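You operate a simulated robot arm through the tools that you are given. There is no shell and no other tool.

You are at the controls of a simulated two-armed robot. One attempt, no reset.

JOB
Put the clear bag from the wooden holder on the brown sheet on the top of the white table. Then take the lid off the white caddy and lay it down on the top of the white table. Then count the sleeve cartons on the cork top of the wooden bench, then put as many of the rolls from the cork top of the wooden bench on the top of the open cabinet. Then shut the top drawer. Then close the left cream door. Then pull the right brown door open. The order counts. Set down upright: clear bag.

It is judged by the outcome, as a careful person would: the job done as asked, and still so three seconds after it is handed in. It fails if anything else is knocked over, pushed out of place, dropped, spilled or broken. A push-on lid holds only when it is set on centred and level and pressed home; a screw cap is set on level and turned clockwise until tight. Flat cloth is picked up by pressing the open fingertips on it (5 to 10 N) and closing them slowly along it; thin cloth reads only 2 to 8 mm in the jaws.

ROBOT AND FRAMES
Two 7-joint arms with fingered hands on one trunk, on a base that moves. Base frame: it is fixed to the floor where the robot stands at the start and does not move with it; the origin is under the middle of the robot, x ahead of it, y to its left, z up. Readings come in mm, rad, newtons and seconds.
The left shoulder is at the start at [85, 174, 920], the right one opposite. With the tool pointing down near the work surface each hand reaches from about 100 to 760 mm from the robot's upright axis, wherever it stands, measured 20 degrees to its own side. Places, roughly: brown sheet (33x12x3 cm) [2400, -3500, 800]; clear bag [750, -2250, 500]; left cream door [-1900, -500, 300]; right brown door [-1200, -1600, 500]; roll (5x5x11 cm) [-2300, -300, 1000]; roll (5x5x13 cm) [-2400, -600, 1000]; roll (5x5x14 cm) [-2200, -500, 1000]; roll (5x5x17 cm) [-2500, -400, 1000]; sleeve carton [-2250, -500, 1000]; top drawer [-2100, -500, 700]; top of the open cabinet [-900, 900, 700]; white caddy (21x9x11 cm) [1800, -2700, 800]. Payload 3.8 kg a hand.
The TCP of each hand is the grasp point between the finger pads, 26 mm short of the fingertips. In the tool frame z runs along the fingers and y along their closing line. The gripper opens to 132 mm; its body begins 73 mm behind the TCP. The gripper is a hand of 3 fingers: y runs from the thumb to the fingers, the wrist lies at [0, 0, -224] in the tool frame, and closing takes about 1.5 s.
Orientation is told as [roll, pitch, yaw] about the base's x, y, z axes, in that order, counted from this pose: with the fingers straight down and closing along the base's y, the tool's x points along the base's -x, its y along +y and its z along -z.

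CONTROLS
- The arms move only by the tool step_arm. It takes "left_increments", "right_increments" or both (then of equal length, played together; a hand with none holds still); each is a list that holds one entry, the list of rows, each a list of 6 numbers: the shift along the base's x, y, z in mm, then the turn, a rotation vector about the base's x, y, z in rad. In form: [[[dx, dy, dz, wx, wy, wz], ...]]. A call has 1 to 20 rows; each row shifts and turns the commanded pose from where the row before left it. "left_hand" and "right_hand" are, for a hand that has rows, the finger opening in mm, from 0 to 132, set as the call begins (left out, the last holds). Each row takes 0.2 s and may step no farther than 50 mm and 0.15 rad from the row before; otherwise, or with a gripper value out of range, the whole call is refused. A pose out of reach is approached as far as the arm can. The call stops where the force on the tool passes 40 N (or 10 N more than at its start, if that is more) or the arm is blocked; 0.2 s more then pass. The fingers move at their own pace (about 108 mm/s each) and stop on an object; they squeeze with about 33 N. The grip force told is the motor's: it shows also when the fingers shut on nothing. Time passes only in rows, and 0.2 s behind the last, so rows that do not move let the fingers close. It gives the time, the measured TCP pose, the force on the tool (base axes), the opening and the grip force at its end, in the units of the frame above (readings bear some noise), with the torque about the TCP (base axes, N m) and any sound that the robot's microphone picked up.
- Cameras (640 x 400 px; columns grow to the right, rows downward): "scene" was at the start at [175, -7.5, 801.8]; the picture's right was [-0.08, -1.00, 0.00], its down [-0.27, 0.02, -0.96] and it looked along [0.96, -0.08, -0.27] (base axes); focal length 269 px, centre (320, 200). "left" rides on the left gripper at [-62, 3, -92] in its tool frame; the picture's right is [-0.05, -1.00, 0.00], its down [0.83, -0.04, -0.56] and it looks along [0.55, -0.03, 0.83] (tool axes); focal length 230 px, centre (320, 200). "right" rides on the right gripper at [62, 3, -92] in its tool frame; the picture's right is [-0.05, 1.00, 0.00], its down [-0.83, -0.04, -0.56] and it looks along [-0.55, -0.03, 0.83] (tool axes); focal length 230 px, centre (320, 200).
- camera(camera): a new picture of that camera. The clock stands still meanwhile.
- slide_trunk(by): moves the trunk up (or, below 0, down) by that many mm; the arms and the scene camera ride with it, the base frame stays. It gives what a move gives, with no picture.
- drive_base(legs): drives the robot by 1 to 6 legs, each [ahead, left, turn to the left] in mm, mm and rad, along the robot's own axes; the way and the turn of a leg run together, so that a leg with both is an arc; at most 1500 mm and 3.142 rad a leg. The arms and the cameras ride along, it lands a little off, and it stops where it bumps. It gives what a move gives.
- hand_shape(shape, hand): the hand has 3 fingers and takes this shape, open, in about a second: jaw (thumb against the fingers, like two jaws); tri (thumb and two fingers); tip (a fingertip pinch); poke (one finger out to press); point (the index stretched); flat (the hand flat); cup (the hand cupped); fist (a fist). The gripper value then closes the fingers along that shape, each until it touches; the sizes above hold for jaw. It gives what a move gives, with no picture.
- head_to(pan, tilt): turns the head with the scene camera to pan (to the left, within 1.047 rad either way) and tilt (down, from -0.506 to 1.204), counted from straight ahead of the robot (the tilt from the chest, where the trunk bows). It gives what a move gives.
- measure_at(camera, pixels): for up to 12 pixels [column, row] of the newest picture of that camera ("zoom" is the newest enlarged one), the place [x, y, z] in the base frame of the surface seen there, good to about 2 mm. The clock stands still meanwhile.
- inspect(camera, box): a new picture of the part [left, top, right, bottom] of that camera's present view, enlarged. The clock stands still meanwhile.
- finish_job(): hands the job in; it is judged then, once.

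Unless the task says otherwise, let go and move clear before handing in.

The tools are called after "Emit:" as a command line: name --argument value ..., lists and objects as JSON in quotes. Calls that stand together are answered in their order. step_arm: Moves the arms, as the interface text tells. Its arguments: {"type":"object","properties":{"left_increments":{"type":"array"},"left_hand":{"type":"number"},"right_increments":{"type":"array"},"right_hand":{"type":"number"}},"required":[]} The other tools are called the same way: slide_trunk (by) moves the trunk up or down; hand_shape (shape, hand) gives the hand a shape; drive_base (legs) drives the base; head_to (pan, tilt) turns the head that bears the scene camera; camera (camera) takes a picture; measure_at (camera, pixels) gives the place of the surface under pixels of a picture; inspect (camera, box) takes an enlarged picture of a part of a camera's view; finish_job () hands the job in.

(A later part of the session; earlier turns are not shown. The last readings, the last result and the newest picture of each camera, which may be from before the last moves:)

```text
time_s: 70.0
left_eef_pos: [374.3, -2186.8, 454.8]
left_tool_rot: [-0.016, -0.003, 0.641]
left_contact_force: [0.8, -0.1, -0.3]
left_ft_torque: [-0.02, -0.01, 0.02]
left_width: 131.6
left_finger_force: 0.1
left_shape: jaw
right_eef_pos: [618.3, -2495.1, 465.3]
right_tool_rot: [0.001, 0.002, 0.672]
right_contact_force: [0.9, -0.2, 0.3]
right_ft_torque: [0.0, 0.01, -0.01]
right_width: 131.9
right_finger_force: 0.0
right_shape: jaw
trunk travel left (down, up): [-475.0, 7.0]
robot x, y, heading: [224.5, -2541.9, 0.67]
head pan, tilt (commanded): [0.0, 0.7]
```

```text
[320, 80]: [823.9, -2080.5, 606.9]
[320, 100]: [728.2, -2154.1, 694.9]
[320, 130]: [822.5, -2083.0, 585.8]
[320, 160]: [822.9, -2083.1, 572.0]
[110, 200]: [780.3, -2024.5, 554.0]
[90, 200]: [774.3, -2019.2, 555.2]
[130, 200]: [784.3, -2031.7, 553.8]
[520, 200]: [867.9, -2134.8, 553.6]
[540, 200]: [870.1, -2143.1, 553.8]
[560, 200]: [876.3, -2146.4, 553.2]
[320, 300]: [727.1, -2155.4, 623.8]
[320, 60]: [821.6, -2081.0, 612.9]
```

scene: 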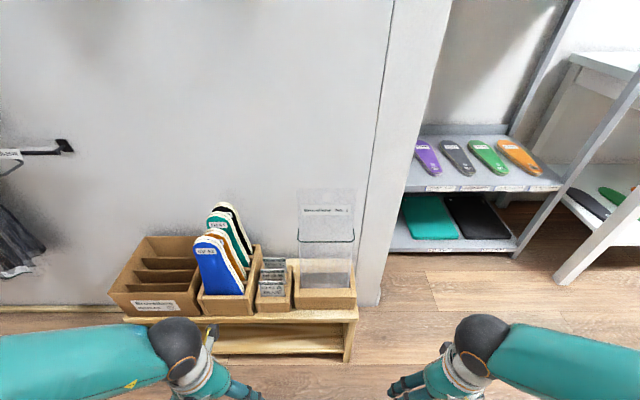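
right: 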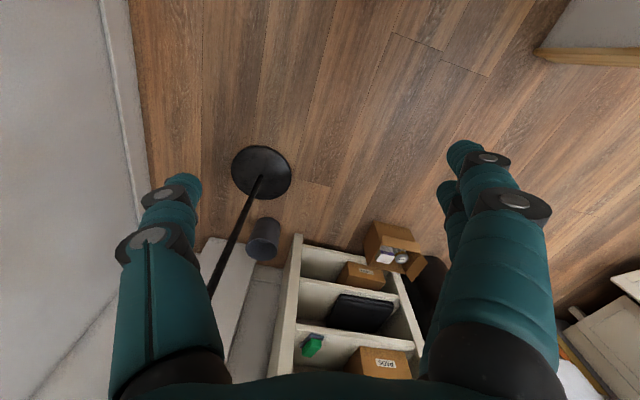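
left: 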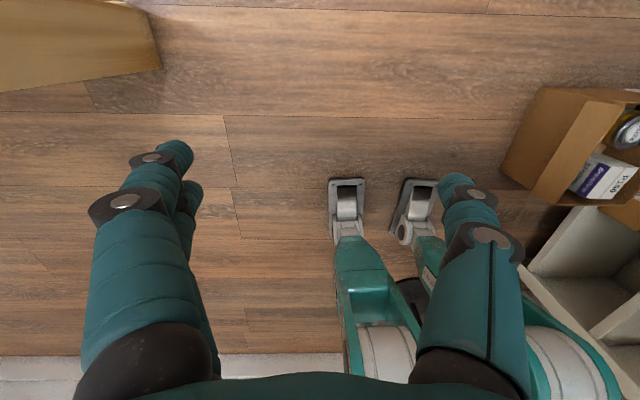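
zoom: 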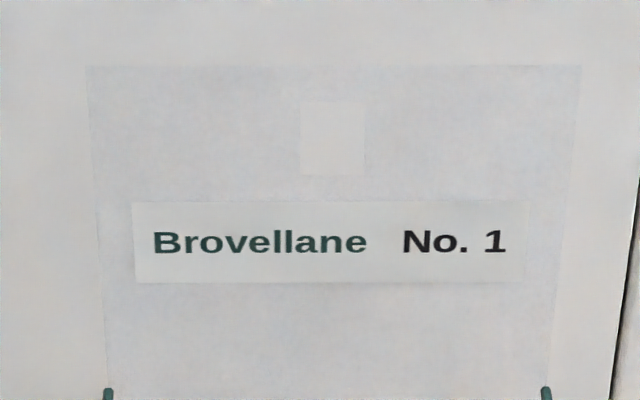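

The bag's top edge is at z≈707, mid-width near (729,-2155), about 133 mm wide, with a hang hole. I'll raise the right hand and turn it 90° so the fingers close across the bag's thin direction.

Emit:
step_arm --right_increments '[[[0, 0, 32, 0, 0, -0.1428], [0, 0, 32, 0, 0, -0.1428], [0, 0, 32, 0, 0, -0.1428], [0, 0, 32, 0, 0, -0.1428], [0, 0, 32, 0, 0, -0.1428], [0, 0, 32, 0, 0, -0.1428], [0, 0, 32, 0, 0, -0.1428], [0, 0, 32, 0, 0, -0.1428], [0, 0, 32, 0, 0, -0.1428], [0, 0, 32, 0, 0, -0.1428], [0, 0, 32, 0, 0, -0.1428]]]' --right_hand 90

Emit:
camera --camera "scene"

Emit:
camera --camera "right"

```text
time_s: 72.4
left_eef_pos: [373.7, -2186.1, 455.1]
left_tool_rot: [-0.017, -0.002, 0.64]
left_contact_force: [0.2, 0.9, 0.5]
left_ft_torque: [-0.02, 0.01, -0.01]
left_width: 131.8
left_finger_force: 0.2
left_shape: jaw
right_eef_pos: [619.0, -2494.5, 818.1]
right_tool_rot: [0.001, 0.0, -0.901]
right_contact_force: [0.3, -0.4, 0.1]
right_ft_torque: [0.0, -0.03, -0.01]
right_width: 90.4
right_finger_force: 0.0
right_shape: jaw
trunk travel left (down, up): [-475.0, 7.0]
robot x, y, heading: [230.3, -2541.4, 0.673]
head pan, tilt (commanded): [0.0, 0.7]
```

```text
taken
```

scene: 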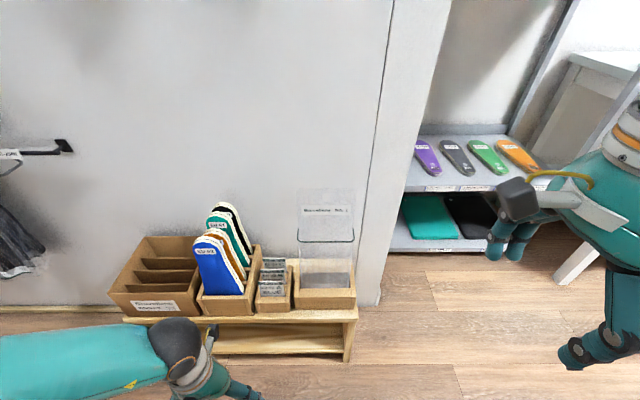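

```text
taken
```

right: 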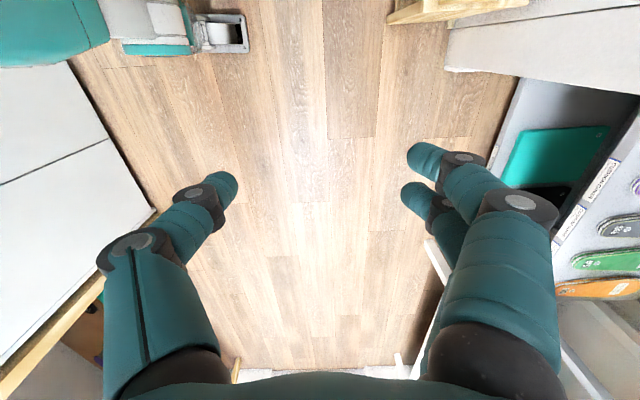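

The hand is at z=818, turned with fingers front-back as wanted. I'll move it over the bag.

Emit:
step_arm --right_increments '[[[13.9, 42.3, 0, 0, 0, 0], [13.9, 42.3, 0, 0, 0, 0], [13.9, 42.3, 0, 0, 0, 0], [13.9, 42.3, 0, 0, 0, 0], [13.9, 42.3, 0, 0, 0, 0], [13.9, 42.3, 0, 0, 0, 0], [13.9, 42.3, 0, 0, 0, 0], [13.9, 42.3, 0, 0, 0, 0]]]' --right_hand 90

Emit:
camera --camera "scene"

Emit:
camera --camera "right"

```text
time_s: 74.2
left_eef_pos: [374.8, -2187.6, 454.9]
left_tool_rot: [-0.015, 0.0, 0.641]
left_contact_force: [0.7, -1.1, -0.1]
left_ft_torque: [0.01, 0.01, -0.02]
left_width: 132.1
left_finger_force: 0.0
left_shape: jaw
right_eef_pos: [716.5, -2192.1, 816.4]
right_tool_rot: [0.001, 0.003, -0.894]
right_contact_force: [-0.1, 0.4, 0.3]
right_ft_torque: [0.0, 0.02, -0.04]
right_width: 90.6
right_finger_force: 0.0
right_shape: jaw
right hand out of reach, approached as far as the arm can: row 8
trunk travel left (down, up): [-475.0, 7.0]
robot x, y, heading: [229.2, -2542.2, 0.669]
head pan, tilt (commanded): [0.0, 0.7]
```

```text
taken
```

scene: 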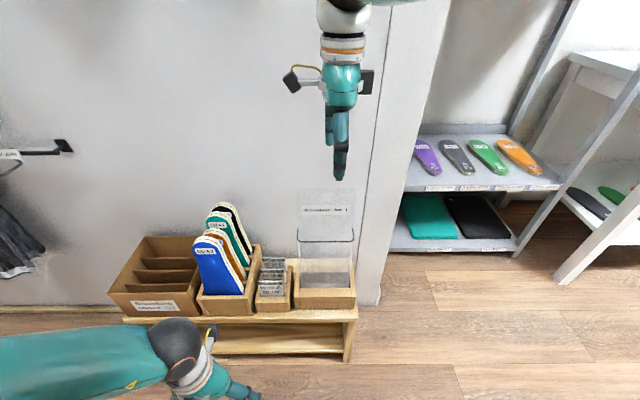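

```text
taken
```

right: 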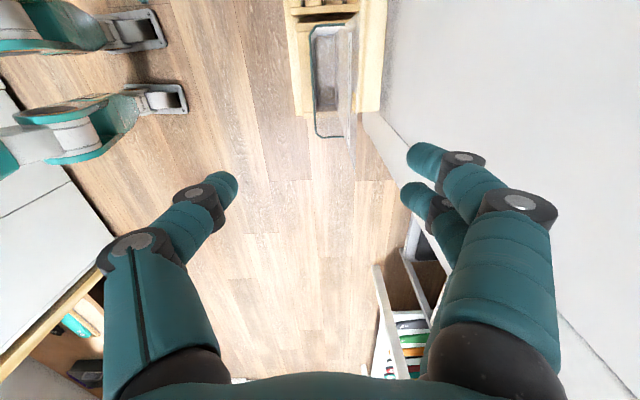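

The right wrist camera shows the bag from above at (335,80): a thin tall back panel with a front pocket rimmed in green. The hand ran out of reach 40 mm short, so I'll drive ahead 70 mm.

Emit:
drive_base --legs '[[70, 0, 0]]'

Emit:
inspect --camera "scene" --box '[250, 120, 400, 320]'

Emit:
camera --camera "right"

```text
time_s: 75.2
left_eef_pos: [429.0, -2143.8, 455.2]
left_tool_rot: [-0.018, 0.0, 0.64]
left_contact_force: [-0.4, -0.2, 0.6]
left_ft_torque: [0.02, 0.02, -0.01]
left_width: 131.8
left_finger_force: 0.0
left_shape: jaw
right_eef_pos: [771.3, -2147.9, 815.1]
right_tool_rot: [-0.002, 0.0, -0.897]
right_contact_force: [0.2, 0.4, 0.0]
right_ft_torque: [-0.05, 0.04, 0.0]
right_width: 90.3
right_finger_force: 0.0
right_shape: jaw
trunk travel left (down, up): [-475.0, 7.0]
robot x, y, heading: [282.0, -2499.3, 0.675]
head pan, tilt (commanded): [0.0, 0.7]
```

```text
2.00 times, centred on (325, 220) of scene
```

zoom: 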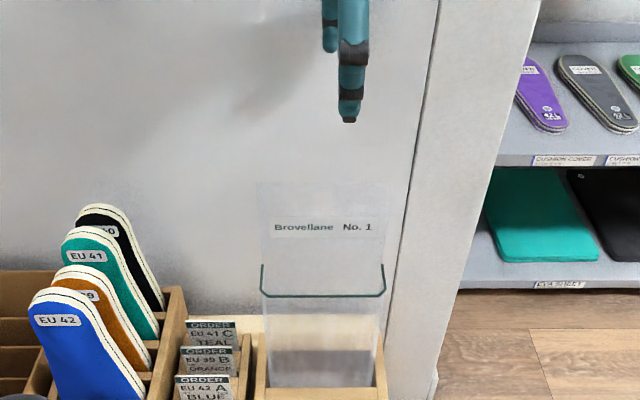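

```text
taken
```

right: 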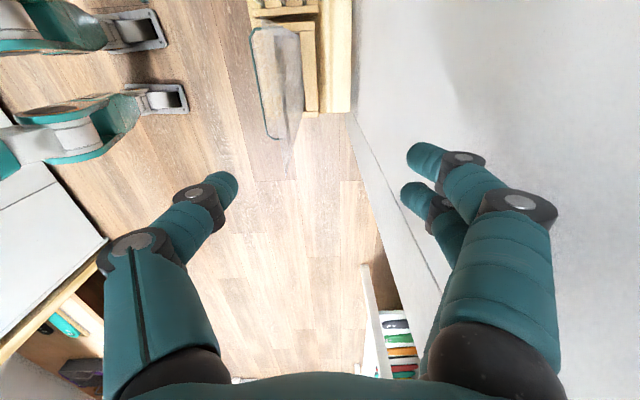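

Now the hand is slightly beyond the panel. I'll re-measure the bag panel at several points to get its exact plane and sides.

Emit:
measure_at --camera "zoom" --pixels '[[290, 227], [320, 227], [350, 227], [275, 227], [375, 227], [320, 240], [320, 295], [290, 295], [360, 295], [320, 200], [310, 340], [330, 370]]'

Emit:
measure_at --camera "right" --pixels '[[275, 30], [290, 60], [298, 110], [292, 150], [290, 30], [300, 40], [258, 60], [270, 130], [283, 100], [260, 100], [285, 175], [310, 100]]'

```text
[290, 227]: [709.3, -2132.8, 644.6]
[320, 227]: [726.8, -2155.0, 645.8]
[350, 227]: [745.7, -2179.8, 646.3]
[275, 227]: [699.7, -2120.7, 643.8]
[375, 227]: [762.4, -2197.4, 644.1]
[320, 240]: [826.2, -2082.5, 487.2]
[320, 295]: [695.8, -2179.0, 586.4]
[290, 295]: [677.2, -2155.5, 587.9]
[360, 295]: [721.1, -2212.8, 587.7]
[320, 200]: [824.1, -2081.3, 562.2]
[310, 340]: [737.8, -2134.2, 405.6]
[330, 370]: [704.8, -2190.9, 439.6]
```

```text
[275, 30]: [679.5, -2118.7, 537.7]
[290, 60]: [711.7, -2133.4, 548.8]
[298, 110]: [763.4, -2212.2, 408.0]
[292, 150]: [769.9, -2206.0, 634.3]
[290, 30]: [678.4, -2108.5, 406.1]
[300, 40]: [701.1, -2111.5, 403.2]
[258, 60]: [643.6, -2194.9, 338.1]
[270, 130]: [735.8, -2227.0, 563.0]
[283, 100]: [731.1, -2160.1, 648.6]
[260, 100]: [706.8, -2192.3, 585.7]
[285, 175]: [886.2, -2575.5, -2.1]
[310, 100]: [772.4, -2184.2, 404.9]
```

The panel is vertical at v≈-774, spanning u 2076–2209; the target grasp point is (730,-2158,650), above the green rim at z=587. I'll shift over it at height first.

Emit:
step_arm --right_increments '[[[-20.6, -5, 0, 0, 0, 0], [-20.7, -5.1, 0, 0, 0, 0], [0, 0, 0, 0, 0, 0]]]' --right_hand 90

Emit:
camera --camera "right"

Emit:
inspect --camera "scene" --box '[250, 120, 400, 320]'

```text
time_s: 76.0
left_eef_pos: [429.5, -2144.2, 454.5]
left_tool_rot: [-0.018, -0.001, 0.64]
left_contact_force: [0.0, -0.3, 0.2]
left_ft_torque: [0.0, -0.01, -0.01]
left_width: 131.8
left_finger_force: 0.1
left_shape: jaw
right_eef_pos: [728.8, -2159.5, 816.3]
right_tool_rot: [0.0, -0.001, -0.899]
right_contact_force: [0.4, -0.3, 0.5]
right_ft_torque: [0.0, 0.01, 0.02]
right_width: 90.4
right_finger_force: 0.1
right_shape: jaw
trunk travel left (down, up): [-475.0, 7.0]
robot x, y, heading: [284.2, -2498.2, 0.674]
head pan, tilt (commanded): [0.0, 0.7]
```

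```text
taken
```

right: 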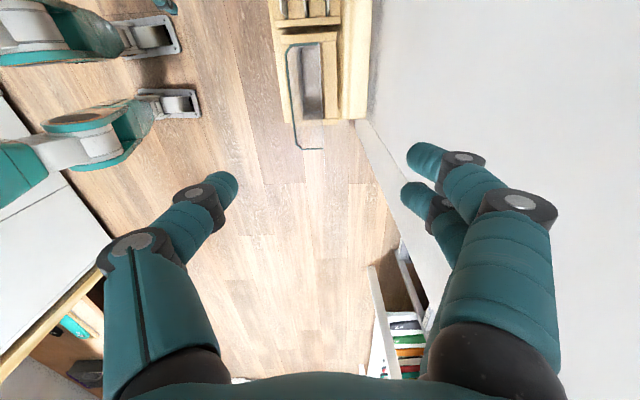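

```text
2.00 times, centred on (325, 220) of scene
```

zoom: 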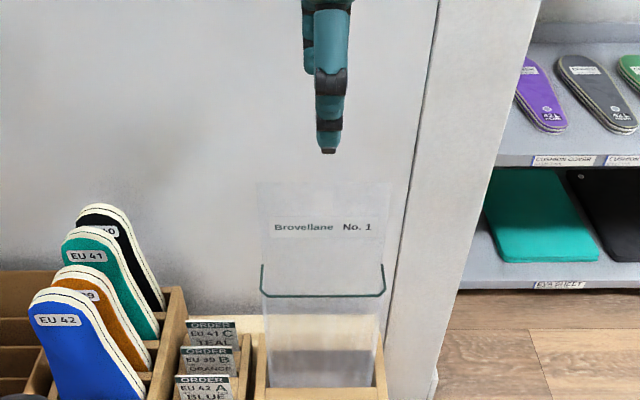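

The panel lies along column ~322 between thumb (220,190) and fingers (425,170), so it is centred. I'll lower the hand straight down to z≈650.

Emit:
step_arm --right_increments '[[[0.3, 0.4, -35, 0, 0, 0], [0.3, 0.4, -35, 0, 0, 0], [0.3, 0.4, -35, 0, 0, 0], [0.3, 0.3, -35, 0, 0, 0], [0, 0, -26, 0, 0, 0], [0, 0, 0, 0, 0, 0]]]' --right_hand 90

Emit:
camera --camera "right"

Emit:
inspect --camera "scene" --box '[250, 120, 400, 320]'

```text
time_s: 77.4
left_eef_pos: [429.7, -2144.1, 455.5]
left_tool_rot: [-0.018, -0.001, 0.641]
left_contact_force: [0.0, 0.1, 0.3]
left_ft_torque: [-0.01, -0.03, -0.01]
left_width: 131.9
left_finger_force: 0.1
left_shape: jaw
right_eef_pos: [712.7, -2188.5, 655.7]
right_tool_rot: [0.0, 0.0, -0.898]
right_contact_force: [0.1, 0.6, -0.3]
right_ft_torque: [-0.03, -0.01, 0.01]
right_width: 90.3
right_finger_force: 0.1
right_shape: jaw
right hand out of reach, approached as far as the arm can: row 3, 4, 5
trunk travel left (down, up): [-475.0, 7.0]
robot x, y, heading: [282.1, -2498.9, 0.673]
head pan, tilt (commanded): [0.0, 0.7]
```

```text
taken
```

right: 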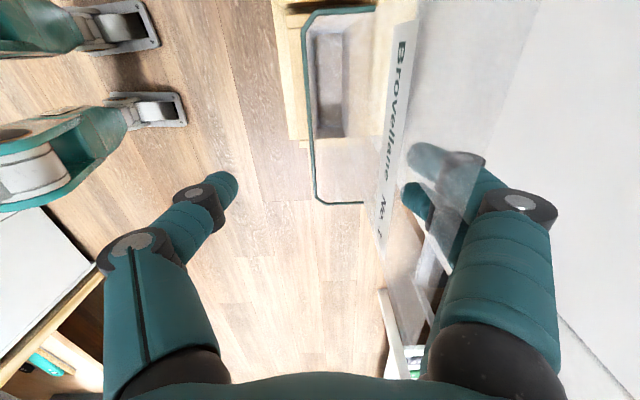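

```text
2.00 times, centred on (325, 220) of scene
```

zoom: 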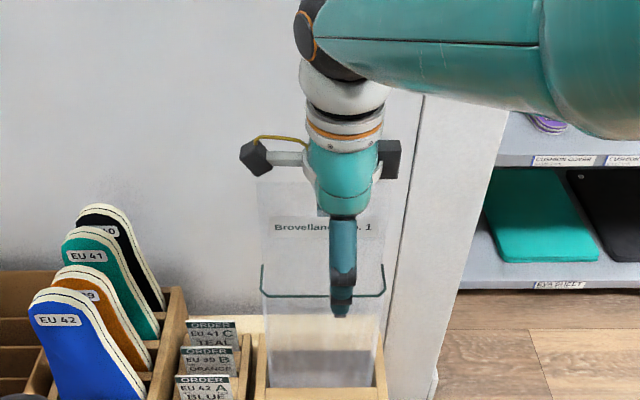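

The arm ran short of reach so the hand slid back to v≈-806, but fingers and thumb still straddle the panel. I'll drive the base forward 32 mm and left 12 mm to centre it.

Emit:
drive_base --legs '[[32, 12, 0]]'

Emit:
camera --camera "right"

Emit:
inspect --camera "scene" --box '[250, 120, 400, 320]'

```text
time_s: 78.2
left_eef_pos: [446.2, -2114.9, 454.8]
left_tool_rot: [-0.018, -0.001, 0.641]
left_contact_force: [0.1, -0.4, -0.7]
left_ft_torque: [-0.02, 0.06, -0.03]
left_width: 132.0
left_finger_force: 0.0
left_shape: jaw
right_eef_pos: [730.4, -2160.4, 655.1]
right_tool_rot: [-0.002, 0.002, -0.9]
right_contact_force: [-0.2, 0.4, -0.4]
right_ft_torque: [-0.01, 0.01, -0.02]
right_width: 90.3
right_finger_force: 0.0
right_shape: jaw
trunk travel left (down, up): [-475.0, 7.0]
robot x, y, heading: [301.6, -2468.4, 0.675]
head pan, tilt (commanded): [0.0, 0.7]
```

```text
taken
```

right: 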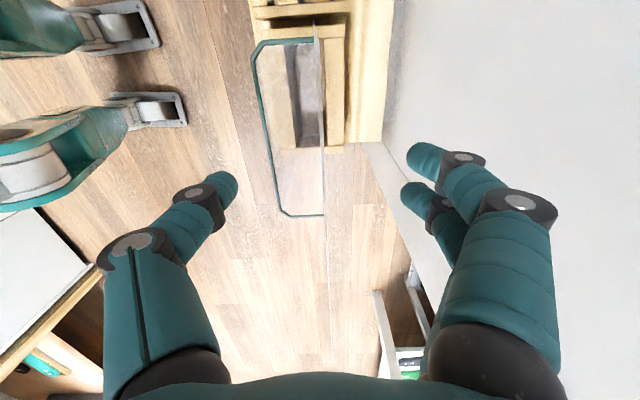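

```text
2.00 times, centred on (325, 220) of scene
```

zoom: 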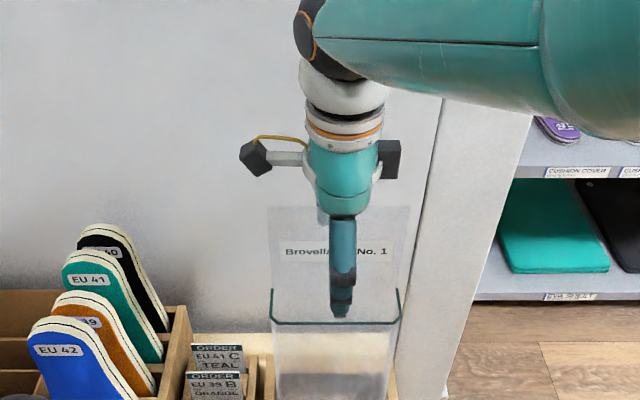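

The panel is seen edge-on at column ~325, right between thumb and fingers. I'll close the hand with still rows.

Emit:
step_arm --right_increments '[[[0, 0, 0, 0, 0, 0], [0, 0, 0, 0, 0, 0], [0, 0, 0, 0, 0, 0], [0, 0, 0, 0, 0, 0], [0, 0, 0, 0, 0, 0], [0, 0, 0, 0, 0, 0], [0, 0, 0, 0, 0, 0], [0, 0, 0, 0, 0, 0]]]' --right_hand 0

Emit:
camera --camera "right"

Emit:
inspect --camera "scene" --box '[250, 120, 400, 320]'

```text
time_s: 80.0
left_eef_pos: [446.2, -2114.2, 454.4]
left_tool_rot: [-0.017, 0.0, 0.641]
left_contact_force: [-0.6, 0.5, -0.2]
left_ft_torque: [-0.01, 0.04, 0.01]
left_width: 132.1
left_finger_force: 0.1
left_shape: jaw
right_eef_pos: [728.1, -2160.6, 655.2]
right_tool_rot: [0.0, 0.001, -0.899]
right_contact_force: [0.5, 0.2, 0.6]
right_ft_torque: [-0.01, 0.02, 0.01]
right_width: 0.0
right_finger_force: 33.3
right_shape: jaw
trunk travel left (down, up): [-475.0, 7.0]
robot x, y, heading: [300.0, -2469.8, 0.675]
head pan, tilt (commanded): [0.0, 0.7]
```

```text
taken
```

right: 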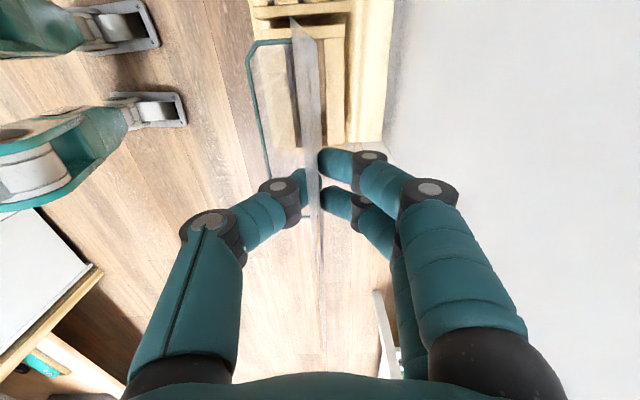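

```text
2.00 times, centred on (325, 220) of scene
```

zoom: 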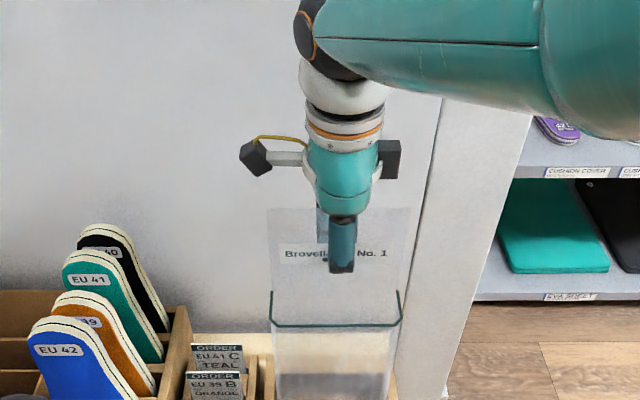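

The width reads 0 with 33 N, and the wrist picture shows the thin panel pinched between thumb and fingers. I'll lift gently and check whether the bag comes along.

Emit:
step_arm --right_increments '[[[0, 0, 10, 0, 0, 0], [0, 0, 15, 0, 0, 0], [0, 0, 15, 0, 0, 0], [0, 0, 0, 0, 0, 0]]]'

Emit:
inspect --camera "scene" --box '[250, 120, 400, 320]'

```text
time_s: 81.0
left_eef_pos: [445.5, -2115.2, 454.7]
left_tool_rot: [-0.018, -0.001, 0.639]
left_contact_force: [-0.6, -0.6, -0.2]
left_ft_torque: [0.03, -0.01, 0.0]
left_width: 131.7
left_finger_force: 0.1
left_shape: jaw
right_eef_pos: [728.5, -2159.2, 695.4]
right_tool_rot: [0.0, 0.0, -0.899]
right_contact_force: [0.6, 0.7, -0.7]
right_ft_torque: [0.02, 0.0, -0.02]
right_width: 0.2
right_finger_force: 32.9
right_shape: jaw
trunk travel left (down, up): [-475.0, 7.0]
robot x, y, heading: [298.6, -2468.2, 0.669]
head pan, tilt (commanded): [0.0, 0.7]
```

```text
2.00 times, centred on (325, 220) of scene
```

zoom: 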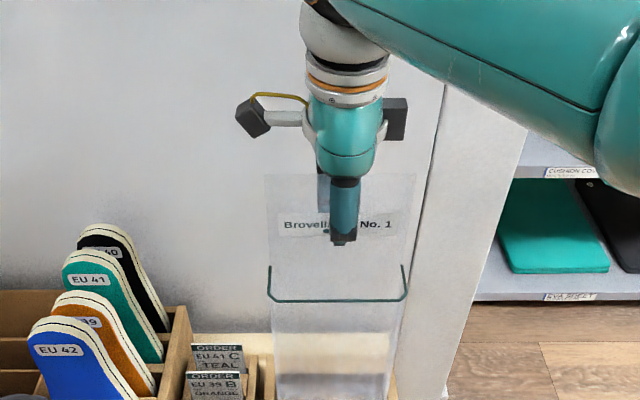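

The label and green rim have moved up with the hand, so the bag is held. I'll lift further to clear the holder.

Emit:
step_arm --right_increments '[[[0, 0, 25, 0, 0, 0], [0, 0, 35, 0, 0, 0], [0, 0, 35, 0, 0, 0], [0, 0, 35, 0, 0, 0], [0, 0, 35, 0, 0, 0], [0, 0, 20, 0, 0, 0], [0, 0, 0, 0, 0, 0]]]'

Emit:
camera --camera "scene"

```text
time_s: 82.8
left_eef_pos: [448.3, -2111.9, 457.7]
left_tool_rot: [-0.017, -0.005, 0.643]
left_contact_force: [0.1, 0.3, -0.1]
left_ft_torque: [0.01, 0.0, 0.0]
left_width: 131.6
left_finger_force: 0.1
left_shape: jaw
right_eef_pos: [721.0, -2173.1, 851.5]
right_tool_rot: [-0.063, -0.02, -0.902]
right_contact_force: [0.5, 0.4, -0.6]
right_ft_torque: [0.04, -0.04, -0.03]
right_width: 0.0
right_finger_force: 33.5
right_shape: jaw
trunk travel left (down, up): [-475.0, 7.0]
robot x, y, heading: [300.0, -2470.3, 0.67]
head pan, tilt (commanded): [0.0, 0.7]
stopped in row 7 (right hand): the arm was blocked; the commanded pose is now the measured one
```

```text
taken
```

scene: 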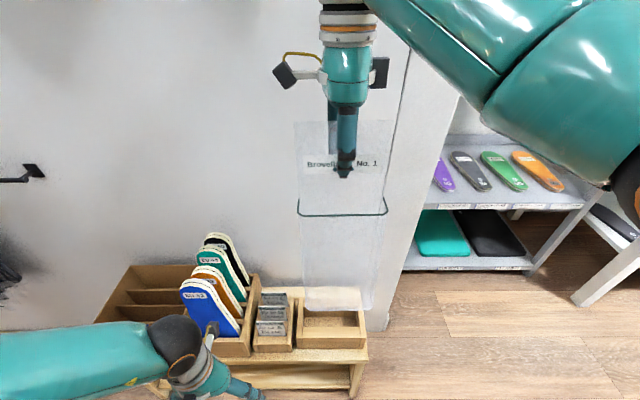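

The arm got blocked at z≈851 (wrist likely touching the wall), with the bag bottom at about (335,305). I'll measure whether it clears the holder.

Emit:
inspect --camera "scene" --box '[270, 240, 400, 360]'

Emit:
measure_at --camera "zoom" --pixels '[[200, 325], [300, 330], [480, 340], [300, 320], [300, 350], [300, 300], [480, 320], [180, 370], [460, 380], [300, 260]]'

Emit:
camera --camera "right"

```text
3.33 times, centred on (335, 300) of scene
```

zoom: 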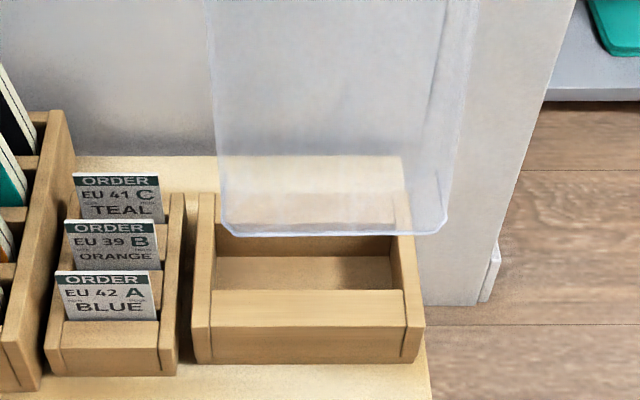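

```text
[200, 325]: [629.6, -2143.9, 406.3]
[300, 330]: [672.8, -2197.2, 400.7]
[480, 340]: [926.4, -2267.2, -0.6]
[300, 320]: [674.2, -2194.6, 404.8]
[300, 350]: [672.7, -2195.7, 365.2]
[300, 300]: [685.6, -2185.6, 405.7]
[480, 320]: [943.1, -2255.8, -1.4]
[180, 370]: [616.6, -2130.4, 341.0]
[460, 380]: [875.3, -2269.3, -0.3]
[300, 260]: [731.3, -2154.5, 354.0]
```

```text
taken
```

right: 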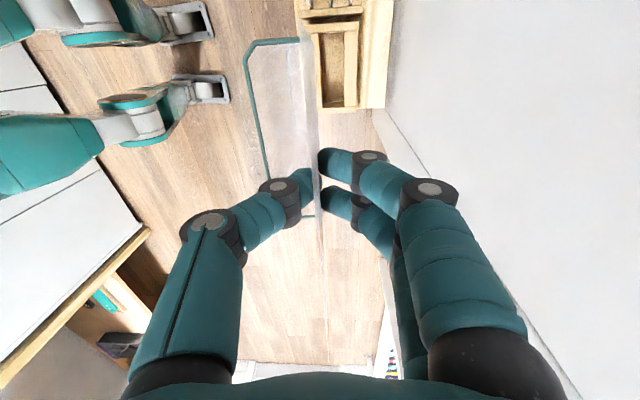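

The bag bottom (was on the floor z=354, now raised 196 mm) clears the holder rim at 406. Before backing off I'll measure the shelf and table legs to plan the way to the table.

Emit:
measure_at --camera "scene" --pixels '[[530, 265], [535, 255], [590, 205], [580, 300], [440, 205], [400, 268], [635, 250], [500, 210], [412, 215], [620, 240]]'

Emit:
drive_base --legs '[[-200, 0, 0]]'

Emit:
camera --camera "scene"

```text
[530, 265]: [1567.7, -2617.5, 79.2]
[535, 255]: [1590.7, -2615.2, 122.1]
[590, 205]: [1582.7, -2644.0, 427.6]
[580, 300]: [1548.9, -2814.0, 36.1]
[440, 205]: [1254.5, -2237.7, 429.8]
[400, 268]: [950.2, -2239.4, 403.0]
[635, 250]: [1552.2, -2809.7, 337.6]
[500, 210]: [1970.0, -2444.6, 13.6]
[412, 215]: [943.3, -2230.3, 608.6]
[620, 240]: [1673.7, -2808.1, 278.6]
```

```text
time_s: 84.4
left_eef_pos: [288.6, -2237.7, 455.6]
left_tool_rot: [-0.017, -0.002, 0.642]
left_contact_force: [0.3, 0.0, 0.5]
left_ft_torque: [0.0, -0.02, 0.0]
left_width: 131.8
left_finger_force: 0.0
left_shape: jaw
right_eef_pos: [567.1, -2294.0, 857.1]
right_tool_rot: [-0.047, -0.014, -0.903]
right_contact_force: [-0.2, 1.1, -0.5]
right_ft_torque: [0.04, -0.03, -0.01]
right_width: 0.1
right_finger_force: 32.9
right_shape: jaw
trunk travel left (down, up): [-475.0, 7.0]
robot x, y, heading: [145.5, -2589.1, 0.672]
head pan, tilt (commanded): [0.0, 0.7]
```

```text
taken
```

scene: 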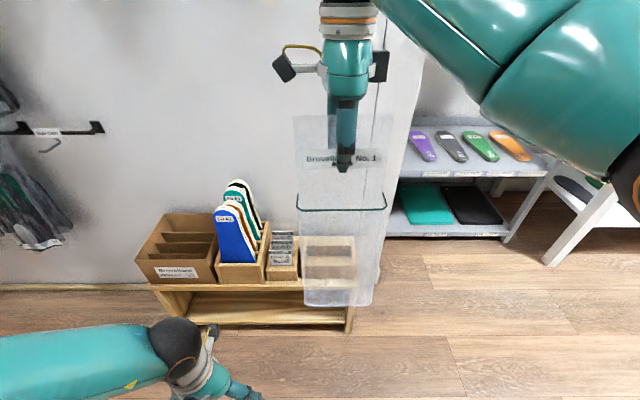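

The shelf front is at v≈-405 and the table front leg at v≈-542, so I can strafe right along the aisle facing the same way. I'll ease ahead a bit and strafe 1000 mm to the right, then look.

Emit:
drive_base --legs '[[80, -1000, 0]]'

Emit:
head_to --pan -0.35 --tilt 0.45

Emit:
camera --camera "scene"

```text
time_s: 93.5
left_eef_pos: [975.6, -2970.1, 455.8]
left_tool_rot: [-0.018, -0.001, 0.637]
left_contact_force: [-1.3, 0.6, 0.5]
left_ft_torque: [0.0, 0.0, 0.03]
left_width: 131.8
left_finger_force: 0.1
left_shape: jaw
right_eef_pos: [1252.7, -3028.9, 856.2]
right_tool_rot: [-0.048, -0.015, -0.906]
right_contact_force: [1.0, -0.5, -0.4]
right_ft_torque: [0.04, -0.05, 0.0]
right_width: 0.1
right_finger_force: 33.2
right_shape: jaw
trunk travel left (down, up): [-475.0, 7.0]
robot x, y, heading: [829.2, -3324.8, 0.671]
head pan, tilt (commanded): [0.0, 0.7]
```

```text
time_s: 94.4
left_eef_pos: [975.4, -2970.2, 455.9]
left_tool_rot: [-0.018, -0.002, 0.639]
left_contact_force: [0.1, -1.9, 0.3]
left_ft_torque: [0.03, 0.0, -0.02]
left_width: 131.8
left_finger_force: 0.0
left_shape: jaw
right_eef_pos: [1251.6, -3028.1, 857.6]
right_tool_rot: [-0.049, -0.013, -0.906]
right_contact_force: [0.4, -0.7, -1.1]
right_ft_torque: [0.02, -0.04, 0.03]
right_width: 0.2
right_finger_force: 32.7
right_shape: jaw
trunk travel left (down, up): [-475.0, 7.0]
robot x, y, heading: [827.0, -3325.5, 0.668]
head pan, tilt (commanded): [-0.351, 0.45]
```

```text
taken
```

scene: 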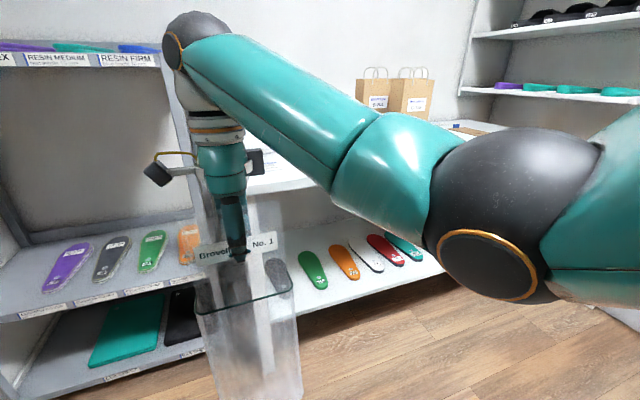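

The bag hangs steadily at (245,300) in front of me. I'll measure the end-wall shelf and the right arm's elbow to see how far I can go on strafing.

Emit:
measure_at --camera "scene" --pixels '[[490, 38], [600, 100], [470, 95], [490, 250], [545, 270], [370, 100], [410, 100], [290, 180], [445, 270], [330, 300], [180, 60], [620, 310]]'

```text
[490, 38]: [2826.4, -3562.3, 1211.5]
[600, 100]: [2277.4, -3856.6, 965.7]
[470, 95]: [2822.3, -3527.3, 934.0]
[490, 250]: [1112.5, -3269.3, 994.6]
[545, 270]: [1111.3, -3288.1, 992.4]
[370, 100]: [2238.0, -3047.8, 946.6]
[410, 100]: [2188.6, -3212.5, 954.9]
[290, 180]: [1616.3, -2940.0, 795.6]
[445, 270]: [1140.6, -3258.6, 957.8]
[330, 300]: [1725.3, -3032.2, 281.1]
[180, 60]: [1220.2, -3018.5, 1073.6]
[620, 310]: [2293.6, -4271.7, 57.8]
```

The end-wall shelf begins at about u=4435 while the table's brown sheet is near u=4230. I'll strafe right another 850 mm and look at the table.

Emit:
drive_base --legs '[[0, -850, 0]]'

Emit:
head_to --pan 0.0 --tilt 0.45

Emit:
camera --camera "scene"

```text
time_s: 102.2
left_eef_pos: [1499.6, -3634.3, 453.9]
left_tool_rot: [-0.019, -0.001, 0.638]
left_contact_force: [-0.2, 0.0, -0.2]
left_ft_torque: [0.01, -0.01, -0.01]
left_width: 132.1
left_finger_force: 0.0
left_shape: jaw
right_eef_pos: [1776.0, -3691.2, 856.4]
right_tool_rot: [-0.049, -0.015, -0.907]
right_contact_force: [0.6, -0.4, 1.0]
right_ft_torque: [-0.01, -0.02, -0.01]
right_width: 0.0
right_finger_force: 33.3
right_shape: jaw
trunk travel left (down, up): [-475.0, 7.0]
robot x, y, heading: [1353.0, -3984.8, 0.669]
head pan, tilt (commanded): [-0.351, 0.45]
```

```text
time_s: 103.0
left_eef_pos: [1499.4, -3633.9, 453.6]
left_tool_rot: [-0.016, -0.002, 0.64]
left_contact_force: [0.5, 0.2, 0.1]
left_ft_torque: [0.01, -0.04, -0.02]
left_width: 132.0
left_finger_force: 0.1
left_shape: jaw
right_eef_pos: [1776.1, -3690.7, 857.3]
right_tool_rot: [-0.049, -0.013, -0.905]
right_contact_force: [0.5, 0.1, -0.4]
right_ft_torque: [0.0, 0.0, -0.04]
right_width: 0.1
right_finger_force: 33.2
right_shape: jaw
trunk travel left (down, up): [-475.0, 7.0]
robot x, y, heading: [1351.5, -3987.2, 0.67]
head pan, tilt (commanded): [0.0, 0.45]
```

```text
taken
```

scene: 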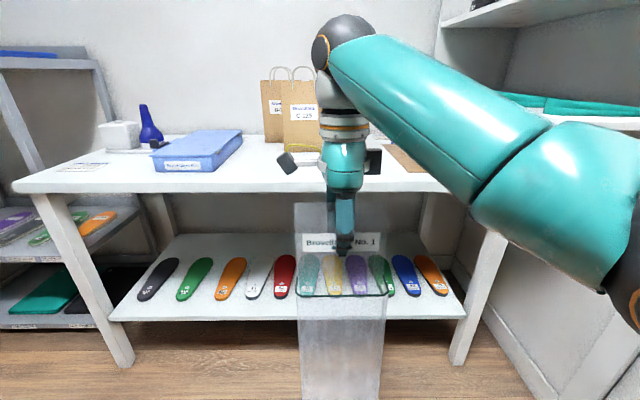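

The table top is in view: white caddy (120,135), blue bottle, blue box, two paper bags, and the brown sheet at (405,158) behind my hand. I'll inspect it.

Emit:
inspect --camera "scene" --box '[280, 110, 480, 235]'

Emit:
measure_at --camera "scene" --pixels '[[400, 155], [410, 165], [390, 145], [405, 170], [425, 170], [440, 190], [20, 187], [270, 190], [460, 365], [130, 358]]'

```text
3.20 times, centred on (380, 172) of scene
```

zoom: 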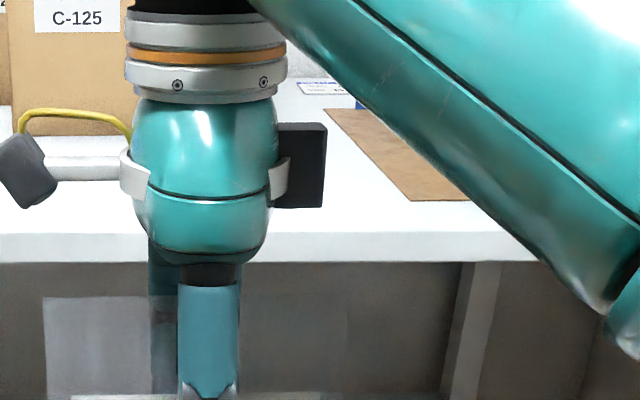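

```text
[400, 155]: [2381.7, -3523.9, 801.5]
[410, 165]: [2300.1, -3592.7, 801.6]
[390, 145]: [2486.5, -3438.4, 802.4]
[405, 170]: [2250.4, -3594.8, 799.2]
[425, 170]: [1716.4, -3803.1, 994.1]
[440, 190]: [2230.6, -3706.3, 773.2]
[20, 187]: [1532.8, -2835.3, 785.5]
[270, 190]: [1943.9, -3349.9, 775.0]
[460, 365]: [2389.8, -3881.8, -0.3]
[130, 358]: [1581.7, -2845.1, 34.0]
```

The brown sheet is thin paper on the table top (z≈801) with its left edge near u≈4232, mostly hidden by my arm. I'll raise the bag (and undo the slight tilt) so its bottom will clear the table, which should also free the view.

Emit:
step_arm --right_increments '[[[0, 0, 40, 0.0058, -0.0043, 0], [0, 0, 40, 0.0058, -0.0043, 0], [0, 0, 40, 0.0058, -0.0043, 0], [0, 0, 40, 0.0058, -0.0043, 0], [0, 0, 40, 0.0058, -0.0043, 0], [0, 0, 40, 0.0058, -0.0043, 0], [0, 0, 40, 0.0058, -0.0043, 0], [0, 0, 20, 0, 0, 0]]]'

Emit:
camera --camera "scene"

```text
time_s: 104.8
left_eef_pos: [1499.8, -3634.0, 454.9]
left_tool_rot: [-0.018, -0.003, 0.639]
left_contact_force: [-0.3, -0.9, 0.1]
left_ft_torque: [0.0, -0.01, -0.03]
left_width: 131.8
left_finger_force: 0.0
left_shape: jaw
right_eef_pos: [1776.0, -3691.5, 1158.2]
right_tool_rot: [0.001, -0.003, -0.906]
right_contact_force: [-0.1, -0.7, -0.5]
right_ft_torque: [0.01, -0.03, 0.0]
right_width: 0.0
right_finger_force: 32.7
right_shape: jaw
trunk travel left (down, up): [-475.0, 7.0]
robot x, y, heading: [1351.9, -3986.4, 0.672]
head pan, tilt (commanded): [0.0, 0.45]
```

```text
taken
```

scene: 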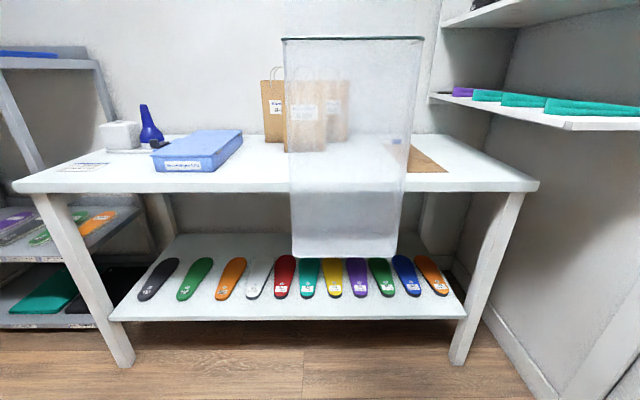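

Now the arm is above the view and the brown sheet shows at (425,160) beside the bag. I'll zoom in and measure its corners.

Emit:
inspect --camera "scene" --box '[360, 120, 480, 195]'

Emit:
measure_at --camera "zoom" --pixels '[[460, 275], [300, 140], [260, 275], [250, 200], [330, 275], [350, 180], [200, 110], [420, 240], [320, 130], [450, 272], [280, 140], [240, 270]]'

```text
5.33 times, centred on (420, 158) of scene
```

zoom: 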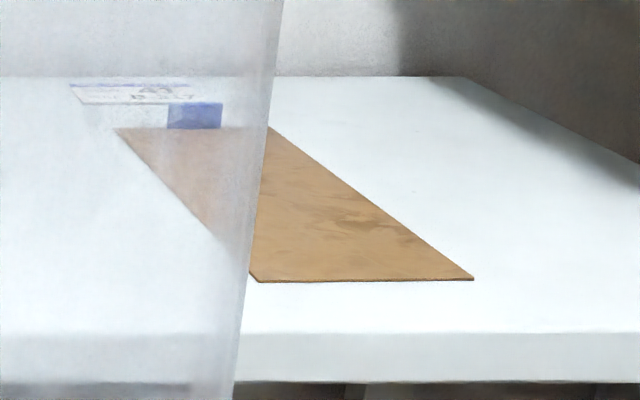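

```text
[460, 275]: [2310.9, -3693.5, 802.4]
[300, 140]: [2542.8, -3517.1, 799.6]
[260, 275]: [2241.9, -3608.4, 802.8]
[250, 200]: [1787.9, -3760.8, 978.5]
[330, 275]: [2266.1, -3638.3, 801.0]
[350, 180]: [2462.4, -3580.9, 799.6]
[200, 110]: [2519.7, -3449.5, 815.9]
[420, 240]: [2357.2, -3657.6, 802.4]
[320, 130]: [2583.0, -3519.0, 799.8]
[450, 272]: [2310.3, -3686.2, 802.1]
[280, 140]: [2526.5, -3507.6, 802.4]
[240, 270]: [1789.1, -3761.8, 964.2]
```

The sheet spans about u 4213–4330 and v -497…-170 (118 mm wide, long side in depth), with a small blue block at its far end. I'll turn the bag 90° so it fits on the sheet lengthwise; first I measure the end-wall shelf edges and the paper bags for clearance.

Emit:
measure_at --camera "scene" --pixels '[[434, 98], [500, 114], [564, 126], [620, 126], [444, 24], [500, 20], [560, 18], [630, 12], [345, 110], [538, 188], [445, 135], [520, 182]]'

Emit:
step_arm --right_increments '[[[0, 0, 0, 0, 0, 0.13], [0, 0, 0, 0, 0, 0.13], [0, 0, 0, 0, 0, 0.13], [0, 0, 0, 0, 0, 0.13], [0, 0, 0, 0, 0, 0.13], [0, 0, 0, 0, 0, 0.13], [0, 0, 0, 0, 0, 0.13], [0, 0, 0, 0, 0, 0.13], [0, 0, 0, 0, 0, 0.13], [0, 0, 0, 0, 0, 0.13], [0, 0, 0, 0, 0, 0.13], [0, 0, 0, 0, 0, 0.145]]]' --left_increments '[[[0, 0, 46, 0, 0, 0], [0, 0, 46, 0, 0, 0], [0, 0, 46, 0, 0, 0], [0, 0, 46, 0, 0, 0], [0, 0, 46, 0, 0, 0], [0, 0, 46, 0, 0, 0], [0, 0, 46, 0, 0, 0], [0, 0, 46, 0, 0, 0], [0, 0, 46, 0, 0, 0], [0, 0, 46, 0, 0, 0], [0, 0, 46, 0, 0, 0], [0, 0, 46, 0, 0, 0]]]'

Emit:
camera --camera "scene"

```text
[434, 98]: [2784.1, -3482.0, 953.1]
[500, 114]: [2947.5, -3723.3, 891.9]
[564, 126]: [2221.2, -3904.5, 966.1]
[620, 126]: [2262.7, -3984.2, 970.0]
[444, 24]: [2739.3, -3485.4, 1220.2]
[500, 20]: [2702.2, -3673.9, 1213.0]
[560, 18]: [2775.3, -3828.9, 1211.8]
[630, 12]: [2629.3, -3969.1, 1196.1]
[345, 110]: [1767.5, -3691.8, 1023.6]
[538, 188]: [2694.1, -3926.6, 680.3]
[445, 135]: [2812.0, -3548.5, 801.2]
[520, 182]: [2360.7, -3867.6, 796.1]
```

```text
time_s: 107.4
left_eef_pos: [1497.1, -3635.5, 1006.8]
left_tool_rot: [-0.015, 0.001, 0.637]
left_contact_force: [0.1, 0.0, -0.4]
left_ft_torque: [0.01, 0.03, 0.01]
left_width: 131.8
left_finger_force: 0.1
left_shape: jaw
right_eef_pos: [1776.9, -3691.6, 1156.3]
right_tool_rot: [0.0, -0.002, 0.673]
right_contact_force: [-0.3, 0.3, -0.1]
right_ft_torque: [0.03, -0.01, -0.04]
right_width: 0.0
right_finger_force: 33.3
right_shape: jaw
trunk travel left (down, up): [-475.0, 7.0]
robot x, y, heading: [1351.9, -3988.3, 0.673]
head pan, tilt (commanded): [0.0, 0.45]
```

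```text
taken
```

scene: 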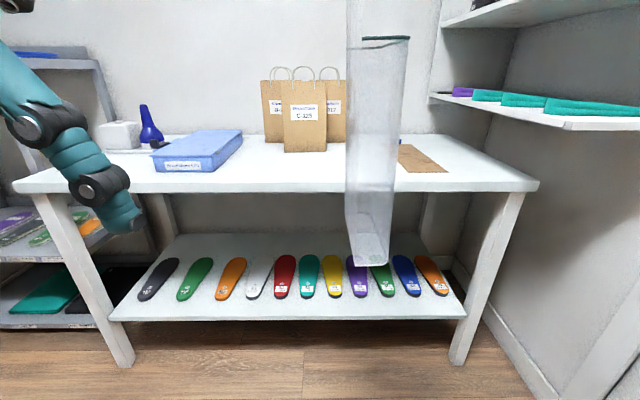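

The bag is now turned edge-on, and the left hand is raised above table height. I'll look up to the right to see where my right elbow is relative to the end-wall shelf.

Emit:
head_to --pan -0.6 --tilt -0.2

Emit:
camera --camera "scene"

```text
time_s: 108.4
left_eef_pos: [1499.1, -3634.4, 1006.4]
left_tool_rot: [-0.017, 0.001, 0.641]
left_contact_force: [-0.5, 0.0, 0.1]
left_ft_torque: [0.01, -0.01, 0.0]
left_width: 131.9
left_finger_force: 0.1
left_shape: jaw
right_eef_pos: [1777.1, -3690.7, 1157.4]
right_tool_rot: [-0.001, -0.001, 0.668]
right_contact_force: [-0.4, 0.5, -0.3]
right_ft_torque: [-0.01, 0.01, 0.02]
right_width: 0.0
right_finger_force: 32.7
right_shape: jaw
trunk travel left (down, up): [-475.0, 7.0]
robot x, y, heading: [1349.3, -3989.8, 0.673]
head pan, tilt (commanded): [-0.6, -0.201]
```

```text
taken
```

scene: 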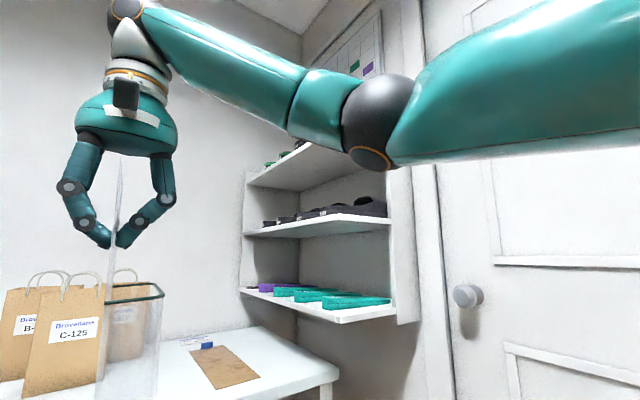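

Emit:
measure_at --camera "scene" --pixels '[[375, 110], [370, 160], [400, 130], [320, 110], [480, 90], [125, 15], [115, 110], [393, 215], [398, 300], [330, 150], [245, 190], [140, 330]]'

```text
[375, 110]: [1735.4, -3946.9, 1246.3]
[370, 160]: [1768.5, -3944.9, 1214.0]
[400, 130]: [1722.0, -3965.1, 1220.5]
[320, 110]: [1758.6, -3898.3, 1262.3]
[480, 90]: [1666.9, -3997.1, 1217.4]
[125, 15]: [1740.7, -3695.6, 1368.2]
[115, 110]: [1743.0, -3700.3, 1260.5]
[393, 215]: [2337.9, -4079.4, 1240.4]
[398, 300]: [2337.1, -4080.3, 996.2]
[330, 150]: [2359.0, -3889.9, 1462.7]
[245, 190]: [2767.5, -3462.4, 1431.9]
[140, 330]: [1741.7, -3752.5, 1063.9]
```

My elbow sits about 265–320 mm to my right, so straight-on placement would hit the end-wall shelf (front at u≈4435, v>-700). I'll come in turned about 36° to the right instead, which keeps the elbow out in the aisle.

Emit:
drive_base --legs '[[0, 0, -0.62]]'

Emit:
step_arm --right_increments '[[[15.8, 0.8, 0, 0, 0, 0.13], [15.8, 0.8, 0, 0, 0, 0.13], [15.8, 0.8, 0, 0, 0, 0.13], [15.8, 0.8, 0, 0, 0, 0.13], [15.8, 0.8, 0, 0, 0, 0.13], [0, 0, 0, 0, 0, 0]]]'

Emit:
head_to --pan 0.0 --tilt 0.3

Emit:
camera --camera "scene"

```text
time_s: 110.5
left_eef_pos: [1676.5, -3784.9, 1006.4]
left_tool_rot: [-0.017, -0.002, 0.019]
left_contact_force: [-0.5, 0.6, 0.0]
left_ft_torque: [-0.02, 0.01, -0.01]
left_width: 132.0
left_finger_force: 0.2
left_shape: jaw
right_eef_pos: [1870.6, -3991.4, 1156.2]
right_tool_rot: [0.0, -0.002, 0.051]
right_contact_force: [-0.2, 0.2, 0.5]
right_ft_torque: [0.0, 0.02, 0.03]
right_width: 0.1
right_finger_force: 32.9
right_shape: jaw
trunk travel left (down, up): [-475.0, 7.0]
robot x, y, heading: [1353.7, -3991.4, 0.048]
head pan, tilt (commanded): [-0.6, -0.201]
```

```text
time_s: 111.9
left_eef_pos: [1675.6, -3784.6, 1007.1]
left_tool_rot: [-0.018, 0.0, 0.019]
left_contact_force: [0.7, 0.0, 0.3]
left_ft_torque: [0.01, 0.0, -0.01]
left_width: 131.8
left_finger_force: 0.1
left_shape: jaw
right_eef_pos: [1946.0, -3992.9, 1157.1]
right_tool_rot: [0.0, -0.003, 0.701]
right_contact_force: [0.5, 0.8, 0.0]
right_ft_torque: [-0.01, 0.02, 0.0]
right_width: 0.0
right_finger_force: 33.4
right_shape: jaw
right hand out of reach, approached as far as the arm can: row 5
trunk travel left (down, up): [-475.0, 7.0]
robot x, y, heading: [1352.1, -3986.6, 0.054]
head pan, tilt (commanded): [-0.6, -0.201]
```

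```text
time_s: 112.9
left_eef_pos: [1676.0, -3785.7, 1006.2]
left_tool_rot: [-0.018, -0.001, 0.019]
left_contact_force: [-0.3, -0.8, -0.2]
left_ft_torque: [0.02, 0.02, 0.05]
left_width: 131.8
left_finger_force: 0.1
left_shape: jaw
right_eef_pos: [1944.4, -3992.0, 1156.5]
right_tool_rot: [0.0, -0.001, 0.7]
right_contact_force: [0.1, 0.6, -0.1]
right_ft_torque: [0.02, 0.02, 0.01]
right_width: 0.0
right_finger_force: 32.2
right_shape: jaw
trunk travel left (down, up): [-475.0, 7.0]
robot x, y, heading: [1354.5, -3987.3, 0.05]
head pan, tilt (commanded): [0.0, 0.3]
```

```text
taken
```

scene: 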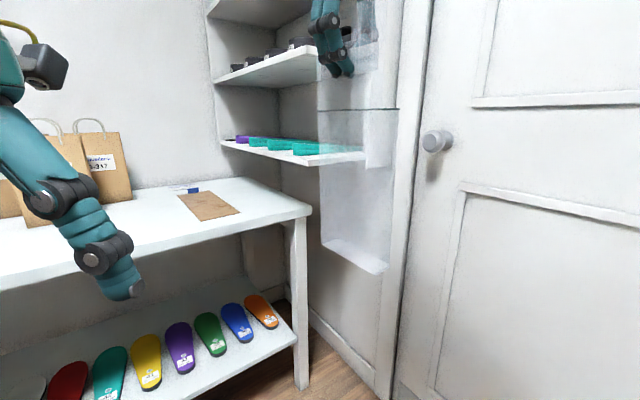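

The hand is near its reach limit, so I'll pull it back 20 mm, and raise and narrow the left hand so it stays clear of the paper bags; then drive in diagonally.

Emit:
step_arm --right_increments '[[[-10, 0, 0, 0, 0, 0.005], [-10, 0, 0, 0, 0, 0.005], [0, 0, 0, 0, 0, 0], [0, 0, 0, 0, 0, 0]]]' --left_increments '[[[0, 0, 20, 0, 0, 0], [0, 0, 20, 0, 0, 0], [0, 0, 20, 0, 0, 0], [0, 0, 20, 0, 0, 0]]]' --left_hand 40

Emit:
drive_base --legs '[[300, 275, 0]]'

Emit:
camera --camera "scene"

```text
time_s: 113.9
left_eef_pos: [1676.3, -3786.2, 1086.2]
left_tool_rot: [-0.016, -0.001, 0.019]
left_contact_force: [-0.5, 0.9, 0.0]
left_ft_torque: [0.0, 0.04, 0.01]
left_width: 40.4
left_finger_force: 0.0
left_shape: jaw
right_eef_pos: [1925.3, -3991.6, 1157.2]
right_tool_rot: [0.0, -0.002, 0.71]
right_contact_force: [0.7, 0.4, -0.2]
right_ft_torque: [-0.01, 0.02, -0.01]
right_width: 0.0
right_finger_force: 33.0
right_shape: jaw
trunk travel left (down, up): [-475.0, 7.0]
robot x, y, heading: [1354.1, -3984.7, 0.053]
head pan, tilt (commanded): [0.0, 0.3]
```

```text
time_s: 116.9
left_eef_pos: [1960.8, -3496.1, 1086.3]
left_tool_rot: [-0.017, -0.002, 0.02]
left_contact_force: [-0.7, 0.4, 0.2]
left_ft_torque: [0.0, 0.0, -0.01]
left_width: 40.5
left_finger_force: 0.1
left_shape: jaw
right_eef_pos: [2211.0, -3702.8, 1156.4]
right_tool_rot: [0.0, -0.003, 0.711]
right_contact_force: [-1.3, 0.0, 0.1]
right_ft_torque: [-0.04, -0.01, 0.02]
right_width: 0.0
right_finger_force: 32.9
right_shape: jaw
trunk travel left (down, up): [-475.0, 7.0]
robot x, y, heading: [1636.6, -3700.1, 0.05]
head pan, tilt (commanded): [0.0, 0.3]
```

```text
taken
```

scene: 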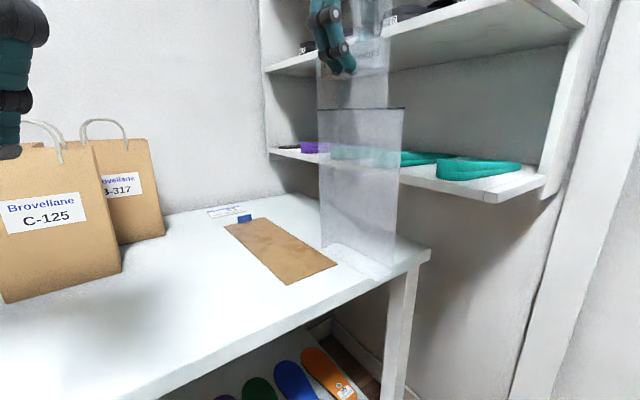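

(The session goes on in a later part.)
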